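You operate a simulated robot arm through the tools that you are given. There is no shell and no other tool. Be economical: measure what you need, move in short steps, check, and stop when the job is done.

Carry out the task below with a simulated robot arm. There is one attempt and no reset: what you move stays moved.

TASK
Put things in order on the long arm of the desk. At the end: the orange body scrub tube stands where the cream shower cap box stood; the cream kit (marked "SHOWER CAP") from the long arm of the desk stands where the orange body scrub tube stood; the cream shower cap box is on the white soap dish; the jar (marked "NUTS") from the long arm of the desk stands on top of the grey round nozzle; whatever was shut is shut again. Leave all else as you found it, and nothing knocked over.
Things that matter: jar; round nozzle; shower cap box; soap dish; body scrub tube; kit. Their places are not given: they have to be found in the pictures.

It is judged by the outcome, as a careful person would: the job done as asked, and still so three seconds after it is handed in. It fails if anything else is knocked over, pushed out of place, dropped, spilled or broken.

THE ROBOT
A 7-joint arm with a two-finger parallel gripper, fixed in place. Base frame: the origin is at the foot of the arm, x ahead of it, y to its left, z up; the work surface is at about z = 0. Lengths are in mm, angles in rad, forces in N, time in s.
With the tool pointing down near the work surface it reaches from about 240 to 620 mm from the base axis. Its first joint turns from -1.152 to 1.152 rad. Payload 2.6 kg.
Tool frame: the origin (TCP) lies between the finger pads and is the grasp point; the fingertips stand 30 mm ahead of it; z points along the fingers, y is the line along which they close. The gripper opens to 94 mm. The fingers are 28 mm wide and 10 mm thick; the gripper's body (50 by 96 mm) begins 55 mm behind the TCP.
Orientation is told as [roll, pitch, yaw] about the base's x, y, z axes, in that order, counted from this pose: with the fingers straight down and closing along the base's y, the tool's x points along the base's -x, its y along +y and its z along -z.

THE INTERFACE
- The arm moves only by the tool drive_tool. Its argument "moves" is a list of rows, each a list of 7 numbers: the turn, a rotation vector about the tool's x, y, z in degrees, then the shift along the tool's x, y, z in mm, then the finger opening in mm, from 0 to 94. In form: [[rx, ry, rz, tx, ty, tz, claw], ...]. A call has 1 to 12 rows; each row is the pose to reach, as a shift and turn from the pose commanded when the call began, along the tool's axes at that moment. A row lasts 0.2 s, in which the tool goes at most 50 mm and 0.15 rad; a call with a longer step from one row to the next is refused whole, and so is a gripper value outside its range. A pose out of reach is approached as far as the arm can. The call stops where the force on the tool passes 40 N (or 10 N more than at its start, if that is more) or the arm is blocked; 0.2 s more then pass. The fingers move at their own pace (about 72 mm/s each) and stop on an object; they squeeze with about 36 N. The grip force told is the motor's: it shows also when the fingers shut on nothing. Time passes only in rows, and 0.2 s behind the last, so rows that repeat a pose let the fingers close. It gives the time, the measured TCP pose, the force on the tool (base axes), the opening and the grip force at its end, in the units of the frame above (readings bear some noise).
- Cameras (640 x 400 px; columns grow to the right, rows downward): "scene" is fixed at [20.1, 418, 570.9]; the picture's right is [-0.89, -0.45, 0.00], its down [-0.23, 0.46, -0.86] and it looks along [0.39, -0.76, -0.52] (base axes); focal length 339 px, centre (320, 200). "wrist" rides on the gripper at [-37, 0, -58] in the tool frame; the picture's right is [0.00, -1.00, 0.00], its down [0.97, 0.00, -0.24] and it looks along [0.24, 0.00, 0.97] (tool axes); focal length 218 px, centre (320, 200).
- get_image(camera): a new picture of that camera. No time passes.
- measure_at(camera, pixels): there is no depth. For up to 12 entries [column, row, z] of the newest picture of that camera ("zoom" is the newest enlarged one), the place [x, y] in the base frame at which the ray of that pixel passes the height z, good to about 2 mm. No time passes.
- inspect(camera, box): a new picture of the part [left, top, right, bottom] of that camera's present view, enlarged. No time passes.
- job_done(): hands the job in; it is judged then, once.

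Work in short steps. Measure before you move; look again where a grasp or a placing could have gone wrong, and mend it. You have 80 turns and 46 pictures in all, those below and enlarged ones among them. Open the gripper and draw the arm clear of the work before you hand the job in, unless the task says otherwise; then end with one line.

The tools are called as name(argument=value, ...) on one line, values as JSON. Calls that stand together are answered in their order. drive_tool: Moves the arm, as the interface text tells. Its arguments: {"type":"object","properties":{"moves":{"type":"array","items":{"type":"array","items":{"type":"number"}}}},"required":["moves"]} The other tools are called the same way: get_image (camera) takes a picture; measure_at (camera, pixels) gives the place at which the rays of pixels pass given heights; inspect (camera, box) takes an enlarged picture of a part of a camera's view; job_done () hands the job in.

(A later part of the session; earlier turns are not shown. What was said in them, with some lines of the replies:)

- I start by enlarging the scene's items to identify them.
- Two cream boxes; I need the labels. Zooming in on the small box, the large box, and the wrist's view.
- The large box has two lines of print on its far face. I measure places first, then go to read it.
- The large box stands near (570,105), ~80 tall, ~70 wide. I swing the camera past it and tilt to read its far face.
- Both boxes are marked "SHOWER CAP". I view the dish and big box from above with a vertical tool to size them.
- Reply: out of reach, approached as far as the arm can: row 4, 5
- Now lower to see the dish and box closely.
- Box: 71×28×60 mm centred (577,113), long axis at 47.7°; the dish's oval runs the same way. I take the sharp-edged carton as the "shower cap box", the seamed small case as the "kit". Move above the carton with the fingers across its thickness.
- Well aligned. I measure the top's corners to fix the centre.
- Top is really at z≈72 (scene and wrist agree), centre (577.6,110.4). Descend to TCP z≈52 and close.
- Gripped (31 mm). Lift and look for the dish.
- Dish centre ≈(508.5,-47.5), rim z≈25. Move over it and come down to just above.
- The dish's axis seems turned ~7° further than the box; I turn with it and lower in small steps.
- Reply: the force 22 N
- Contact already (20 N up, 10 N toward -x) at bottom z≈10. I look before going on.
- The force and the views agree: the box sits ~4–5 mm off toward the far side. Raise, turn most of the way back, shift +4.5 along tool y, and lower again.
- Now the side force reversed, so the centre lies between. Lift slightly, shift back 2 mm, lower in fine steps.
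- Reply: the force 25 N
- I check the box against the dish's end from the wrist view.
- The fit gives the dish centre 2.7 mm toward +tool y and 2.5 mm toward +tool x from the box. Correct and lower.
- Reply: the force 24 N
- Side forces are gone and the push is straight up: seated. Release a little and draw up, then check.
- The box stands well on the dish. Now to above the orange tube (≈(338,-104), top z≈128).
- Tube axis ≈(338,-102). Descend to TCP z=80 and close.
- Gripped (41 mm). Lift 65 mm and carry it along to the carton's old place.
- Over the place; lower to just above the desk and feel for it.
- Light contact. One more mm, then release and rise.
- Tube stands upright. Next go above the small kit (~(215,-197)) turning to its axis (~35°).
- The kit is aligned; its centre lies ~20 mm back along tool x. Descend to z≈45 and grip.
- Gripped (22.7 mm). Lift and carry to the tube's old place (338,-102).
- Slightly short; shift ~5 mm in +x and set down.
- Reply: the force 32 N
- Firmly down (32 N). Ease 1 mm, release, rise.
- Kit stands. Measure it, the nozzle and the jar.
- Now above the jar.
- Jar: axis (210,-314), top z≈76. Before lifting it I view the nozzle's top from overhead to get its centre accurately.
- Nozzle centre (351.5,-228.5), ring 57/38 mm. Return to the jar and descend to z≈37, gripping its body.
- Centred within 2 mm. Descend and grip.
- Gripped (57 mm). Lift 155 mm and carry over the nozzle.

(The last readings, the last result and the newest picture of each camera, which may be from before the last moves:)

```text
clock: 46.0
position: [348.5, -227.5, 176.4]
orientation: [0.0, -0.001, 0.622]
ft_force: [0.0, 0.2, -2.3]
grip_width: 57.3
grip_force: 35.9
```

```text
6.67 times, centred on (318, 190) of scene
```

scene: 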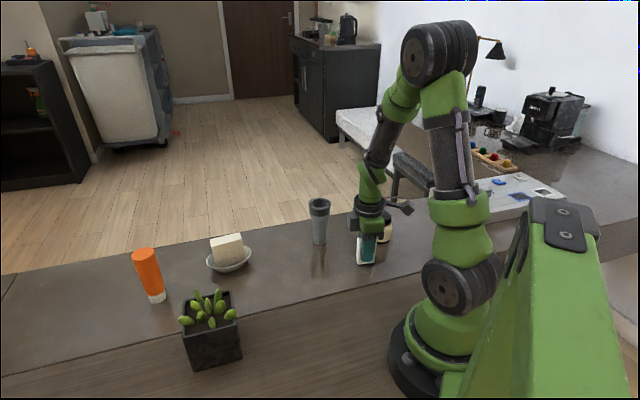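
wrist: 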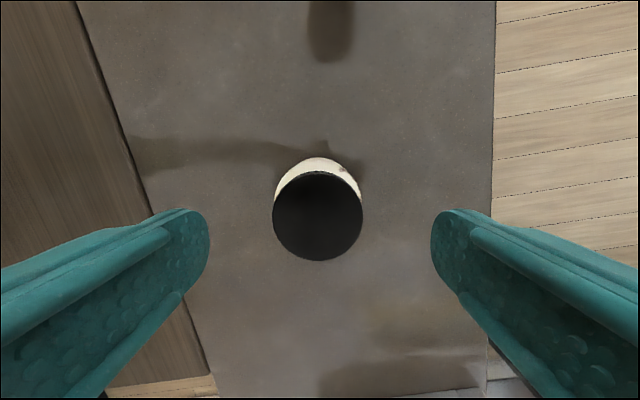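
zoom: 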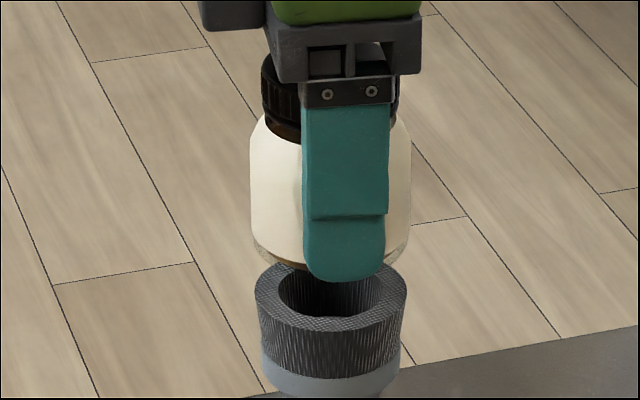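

Aligned over the ring (jar cols 250–411, ring 255–407). Lower towards contact.

drive_tool(moves=[[0, 0, 0, -1, -0.5, 8, 45], [0, 0, 0, -1, -0.5, 14, 45], [0, 0, 0, -1, -0.5, 16, 45], [0, 0, 0, -1, -0.5, 16, 45]])

```text
clock: 47.0
position: [350.7, -227.5, 160.2]
orientation: [0.001, -0.001, 0.623]
ft_force: [-0.4, 0.3, -0.8]
grip_width: 57.4
grip_force: 35.9
```

drive_tool(moves=[[0, 0, 0, 0, 0, 1, 45], [0, 0, 0, 0, 0, 2, 45], [0, 0, 0, 0, 0, 2, 45]])

```text
clock: 47.8
position: [350.1, -228.5, 158.0]
orientation: [0.001, 0.002, 0.624]
ft_force: [-0.1, 0.3, -2.1]
grip_width: 57.1
grip_force: 36.0
```

drive_tool(moves=[[0, 0, 0, 0, 0, 0.7, 45], [0, 0, 0, 0, 0, 1.4, 45], [0, 0, 0, 0, 0, 1.4, 45]])

```text
clock: 48.6
position: [348.7, -228.7, 157.0]
orientation: [-0.001, 0.001, 0.622]
ft_force: [-0.5, -0.3, -1.9]
grip_width: 57.2
grip_force: 36.0
```

drive_tool(moves=[[0, 0, 0, 0, 0, 0.7, 45], [0, 0, 0, 0, 0, 1.4, 45], [0, 0, 0, 0, 0, 1.4, 45]])

inspect(camera="scene", box=[286, 175, 350, 215])

```text
clock: 49.4
position: [350.3, -227.8, 155.4]
orientation: [-0.001, 0.001, 0.622]
ft_force: [0.1, 0.8, -1.7]
grip_width: 57.1
grip_force: 36.1
```

```text
10.00 times, centred on (318, 195) of scene
```

zoom: 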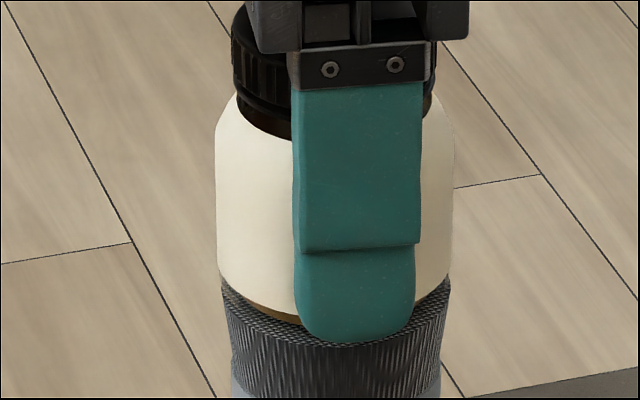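

Nearly touching and centred. Continue in fine steps.

drive_tool(moves=[[0, 0, 0, 0, 0, 0.7, 45], [0, 0, 0, 0, 0, 1.4, 45], [0, 0, 0, 0, 0, 1.4, 45]])

```text
clock: 50.2
position: [351.2, -227.6, 155.1]
orientation: [-0.002, -0.001, 0.623]
ft_force: [-2.7, 0.8, 10.1]
grip_width: 57.4
grip_force: 35.8
```

Contact (10 N). Release gently and rise straight up.

drive_tool(moves=[[0, 0, 0, 0, 0, 0, 58], [0, 0, 0, 0, 0, 0, 61], [0, 0, 0, 0, 0, 0, 66], [0, 0, 0, 0, 0, 0, 80], [0, 0, 0, 0, 0, 0, 90], [0, 0, 0, 0, 0, 0, 90], [0, 0, 0, 0, 0, -30, 90], [0, 0, 0, 0, 0, -70, 90], [0, 0, 0, 0, 0, -110, 90], [0, 0, 0, 0, 0, -130, 90]])

get_image(camera="scene")

inspect(camera="scene", box=[270, 150, 398, 250])

```text
clock: 52.4
position: [349.3, -225.0, 282.7]
orientation: [0.0, -0.002, 0.621]
ft_force: [-0.3, -1.0, 0.1]
grip_width: 90.1
grip_force: 0.0
```

```text
8 pictures are left
```

scene: 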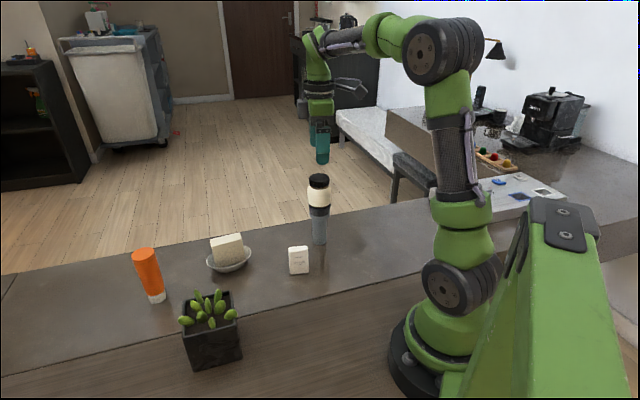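

```text
4.00 times, centred on (334, 200) of scene
```

zoom: 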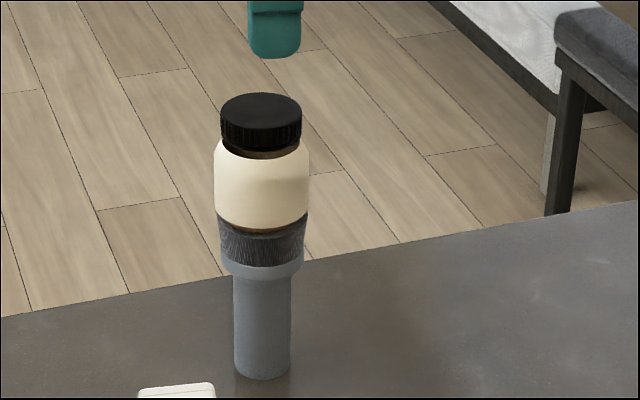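

All four items stand as asked. Draw the arm a bit further up and clear, then hand in.

drive_tool(moves=[[0, 0, 0, 0, 0, -30, 94], [0, 0, 0, 0, 30, -60, 94], [0, 0, 0, 0, 50, -70, 94], [0, 0, 0, 0, 50, -70, 94]])

get_image(camera="scene")

```text
clock: 53.4
position: [318.1, -184.8, 353.6]
orientation: [0.002, -0.001, 0.621]
ft_force: [-0.1, 0.4, -0.2]
grip_width: 93.8
grip_force: 0.1
```

```text
6 pictures are left
```

scene: 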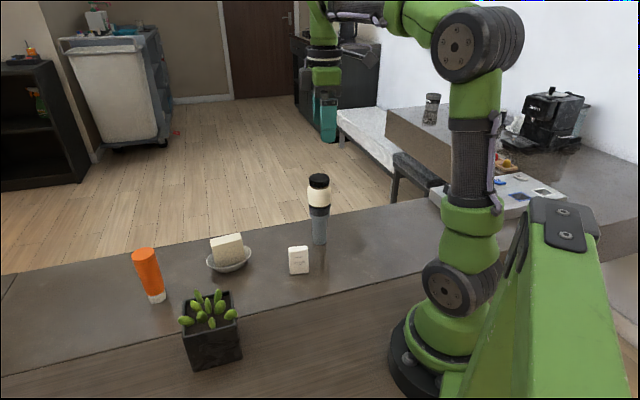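

job_done()

```text
The job is handed in.
```

I've handed the job in with all four moves made; the last picture shows everything standing and the arm clear. The orange tube stands where the cream carton stood, the small kit stands where the tube stood, the carton is on the soap dish, and the jar is on the nozzle. Both cream boxes are marked "SHOWER CAP"; I took the larger carton as the shower cap box and the small seamed case as the kit. The soap dish shifted about 2–3 mm while I seated the carton, and nothing I handled was opened.
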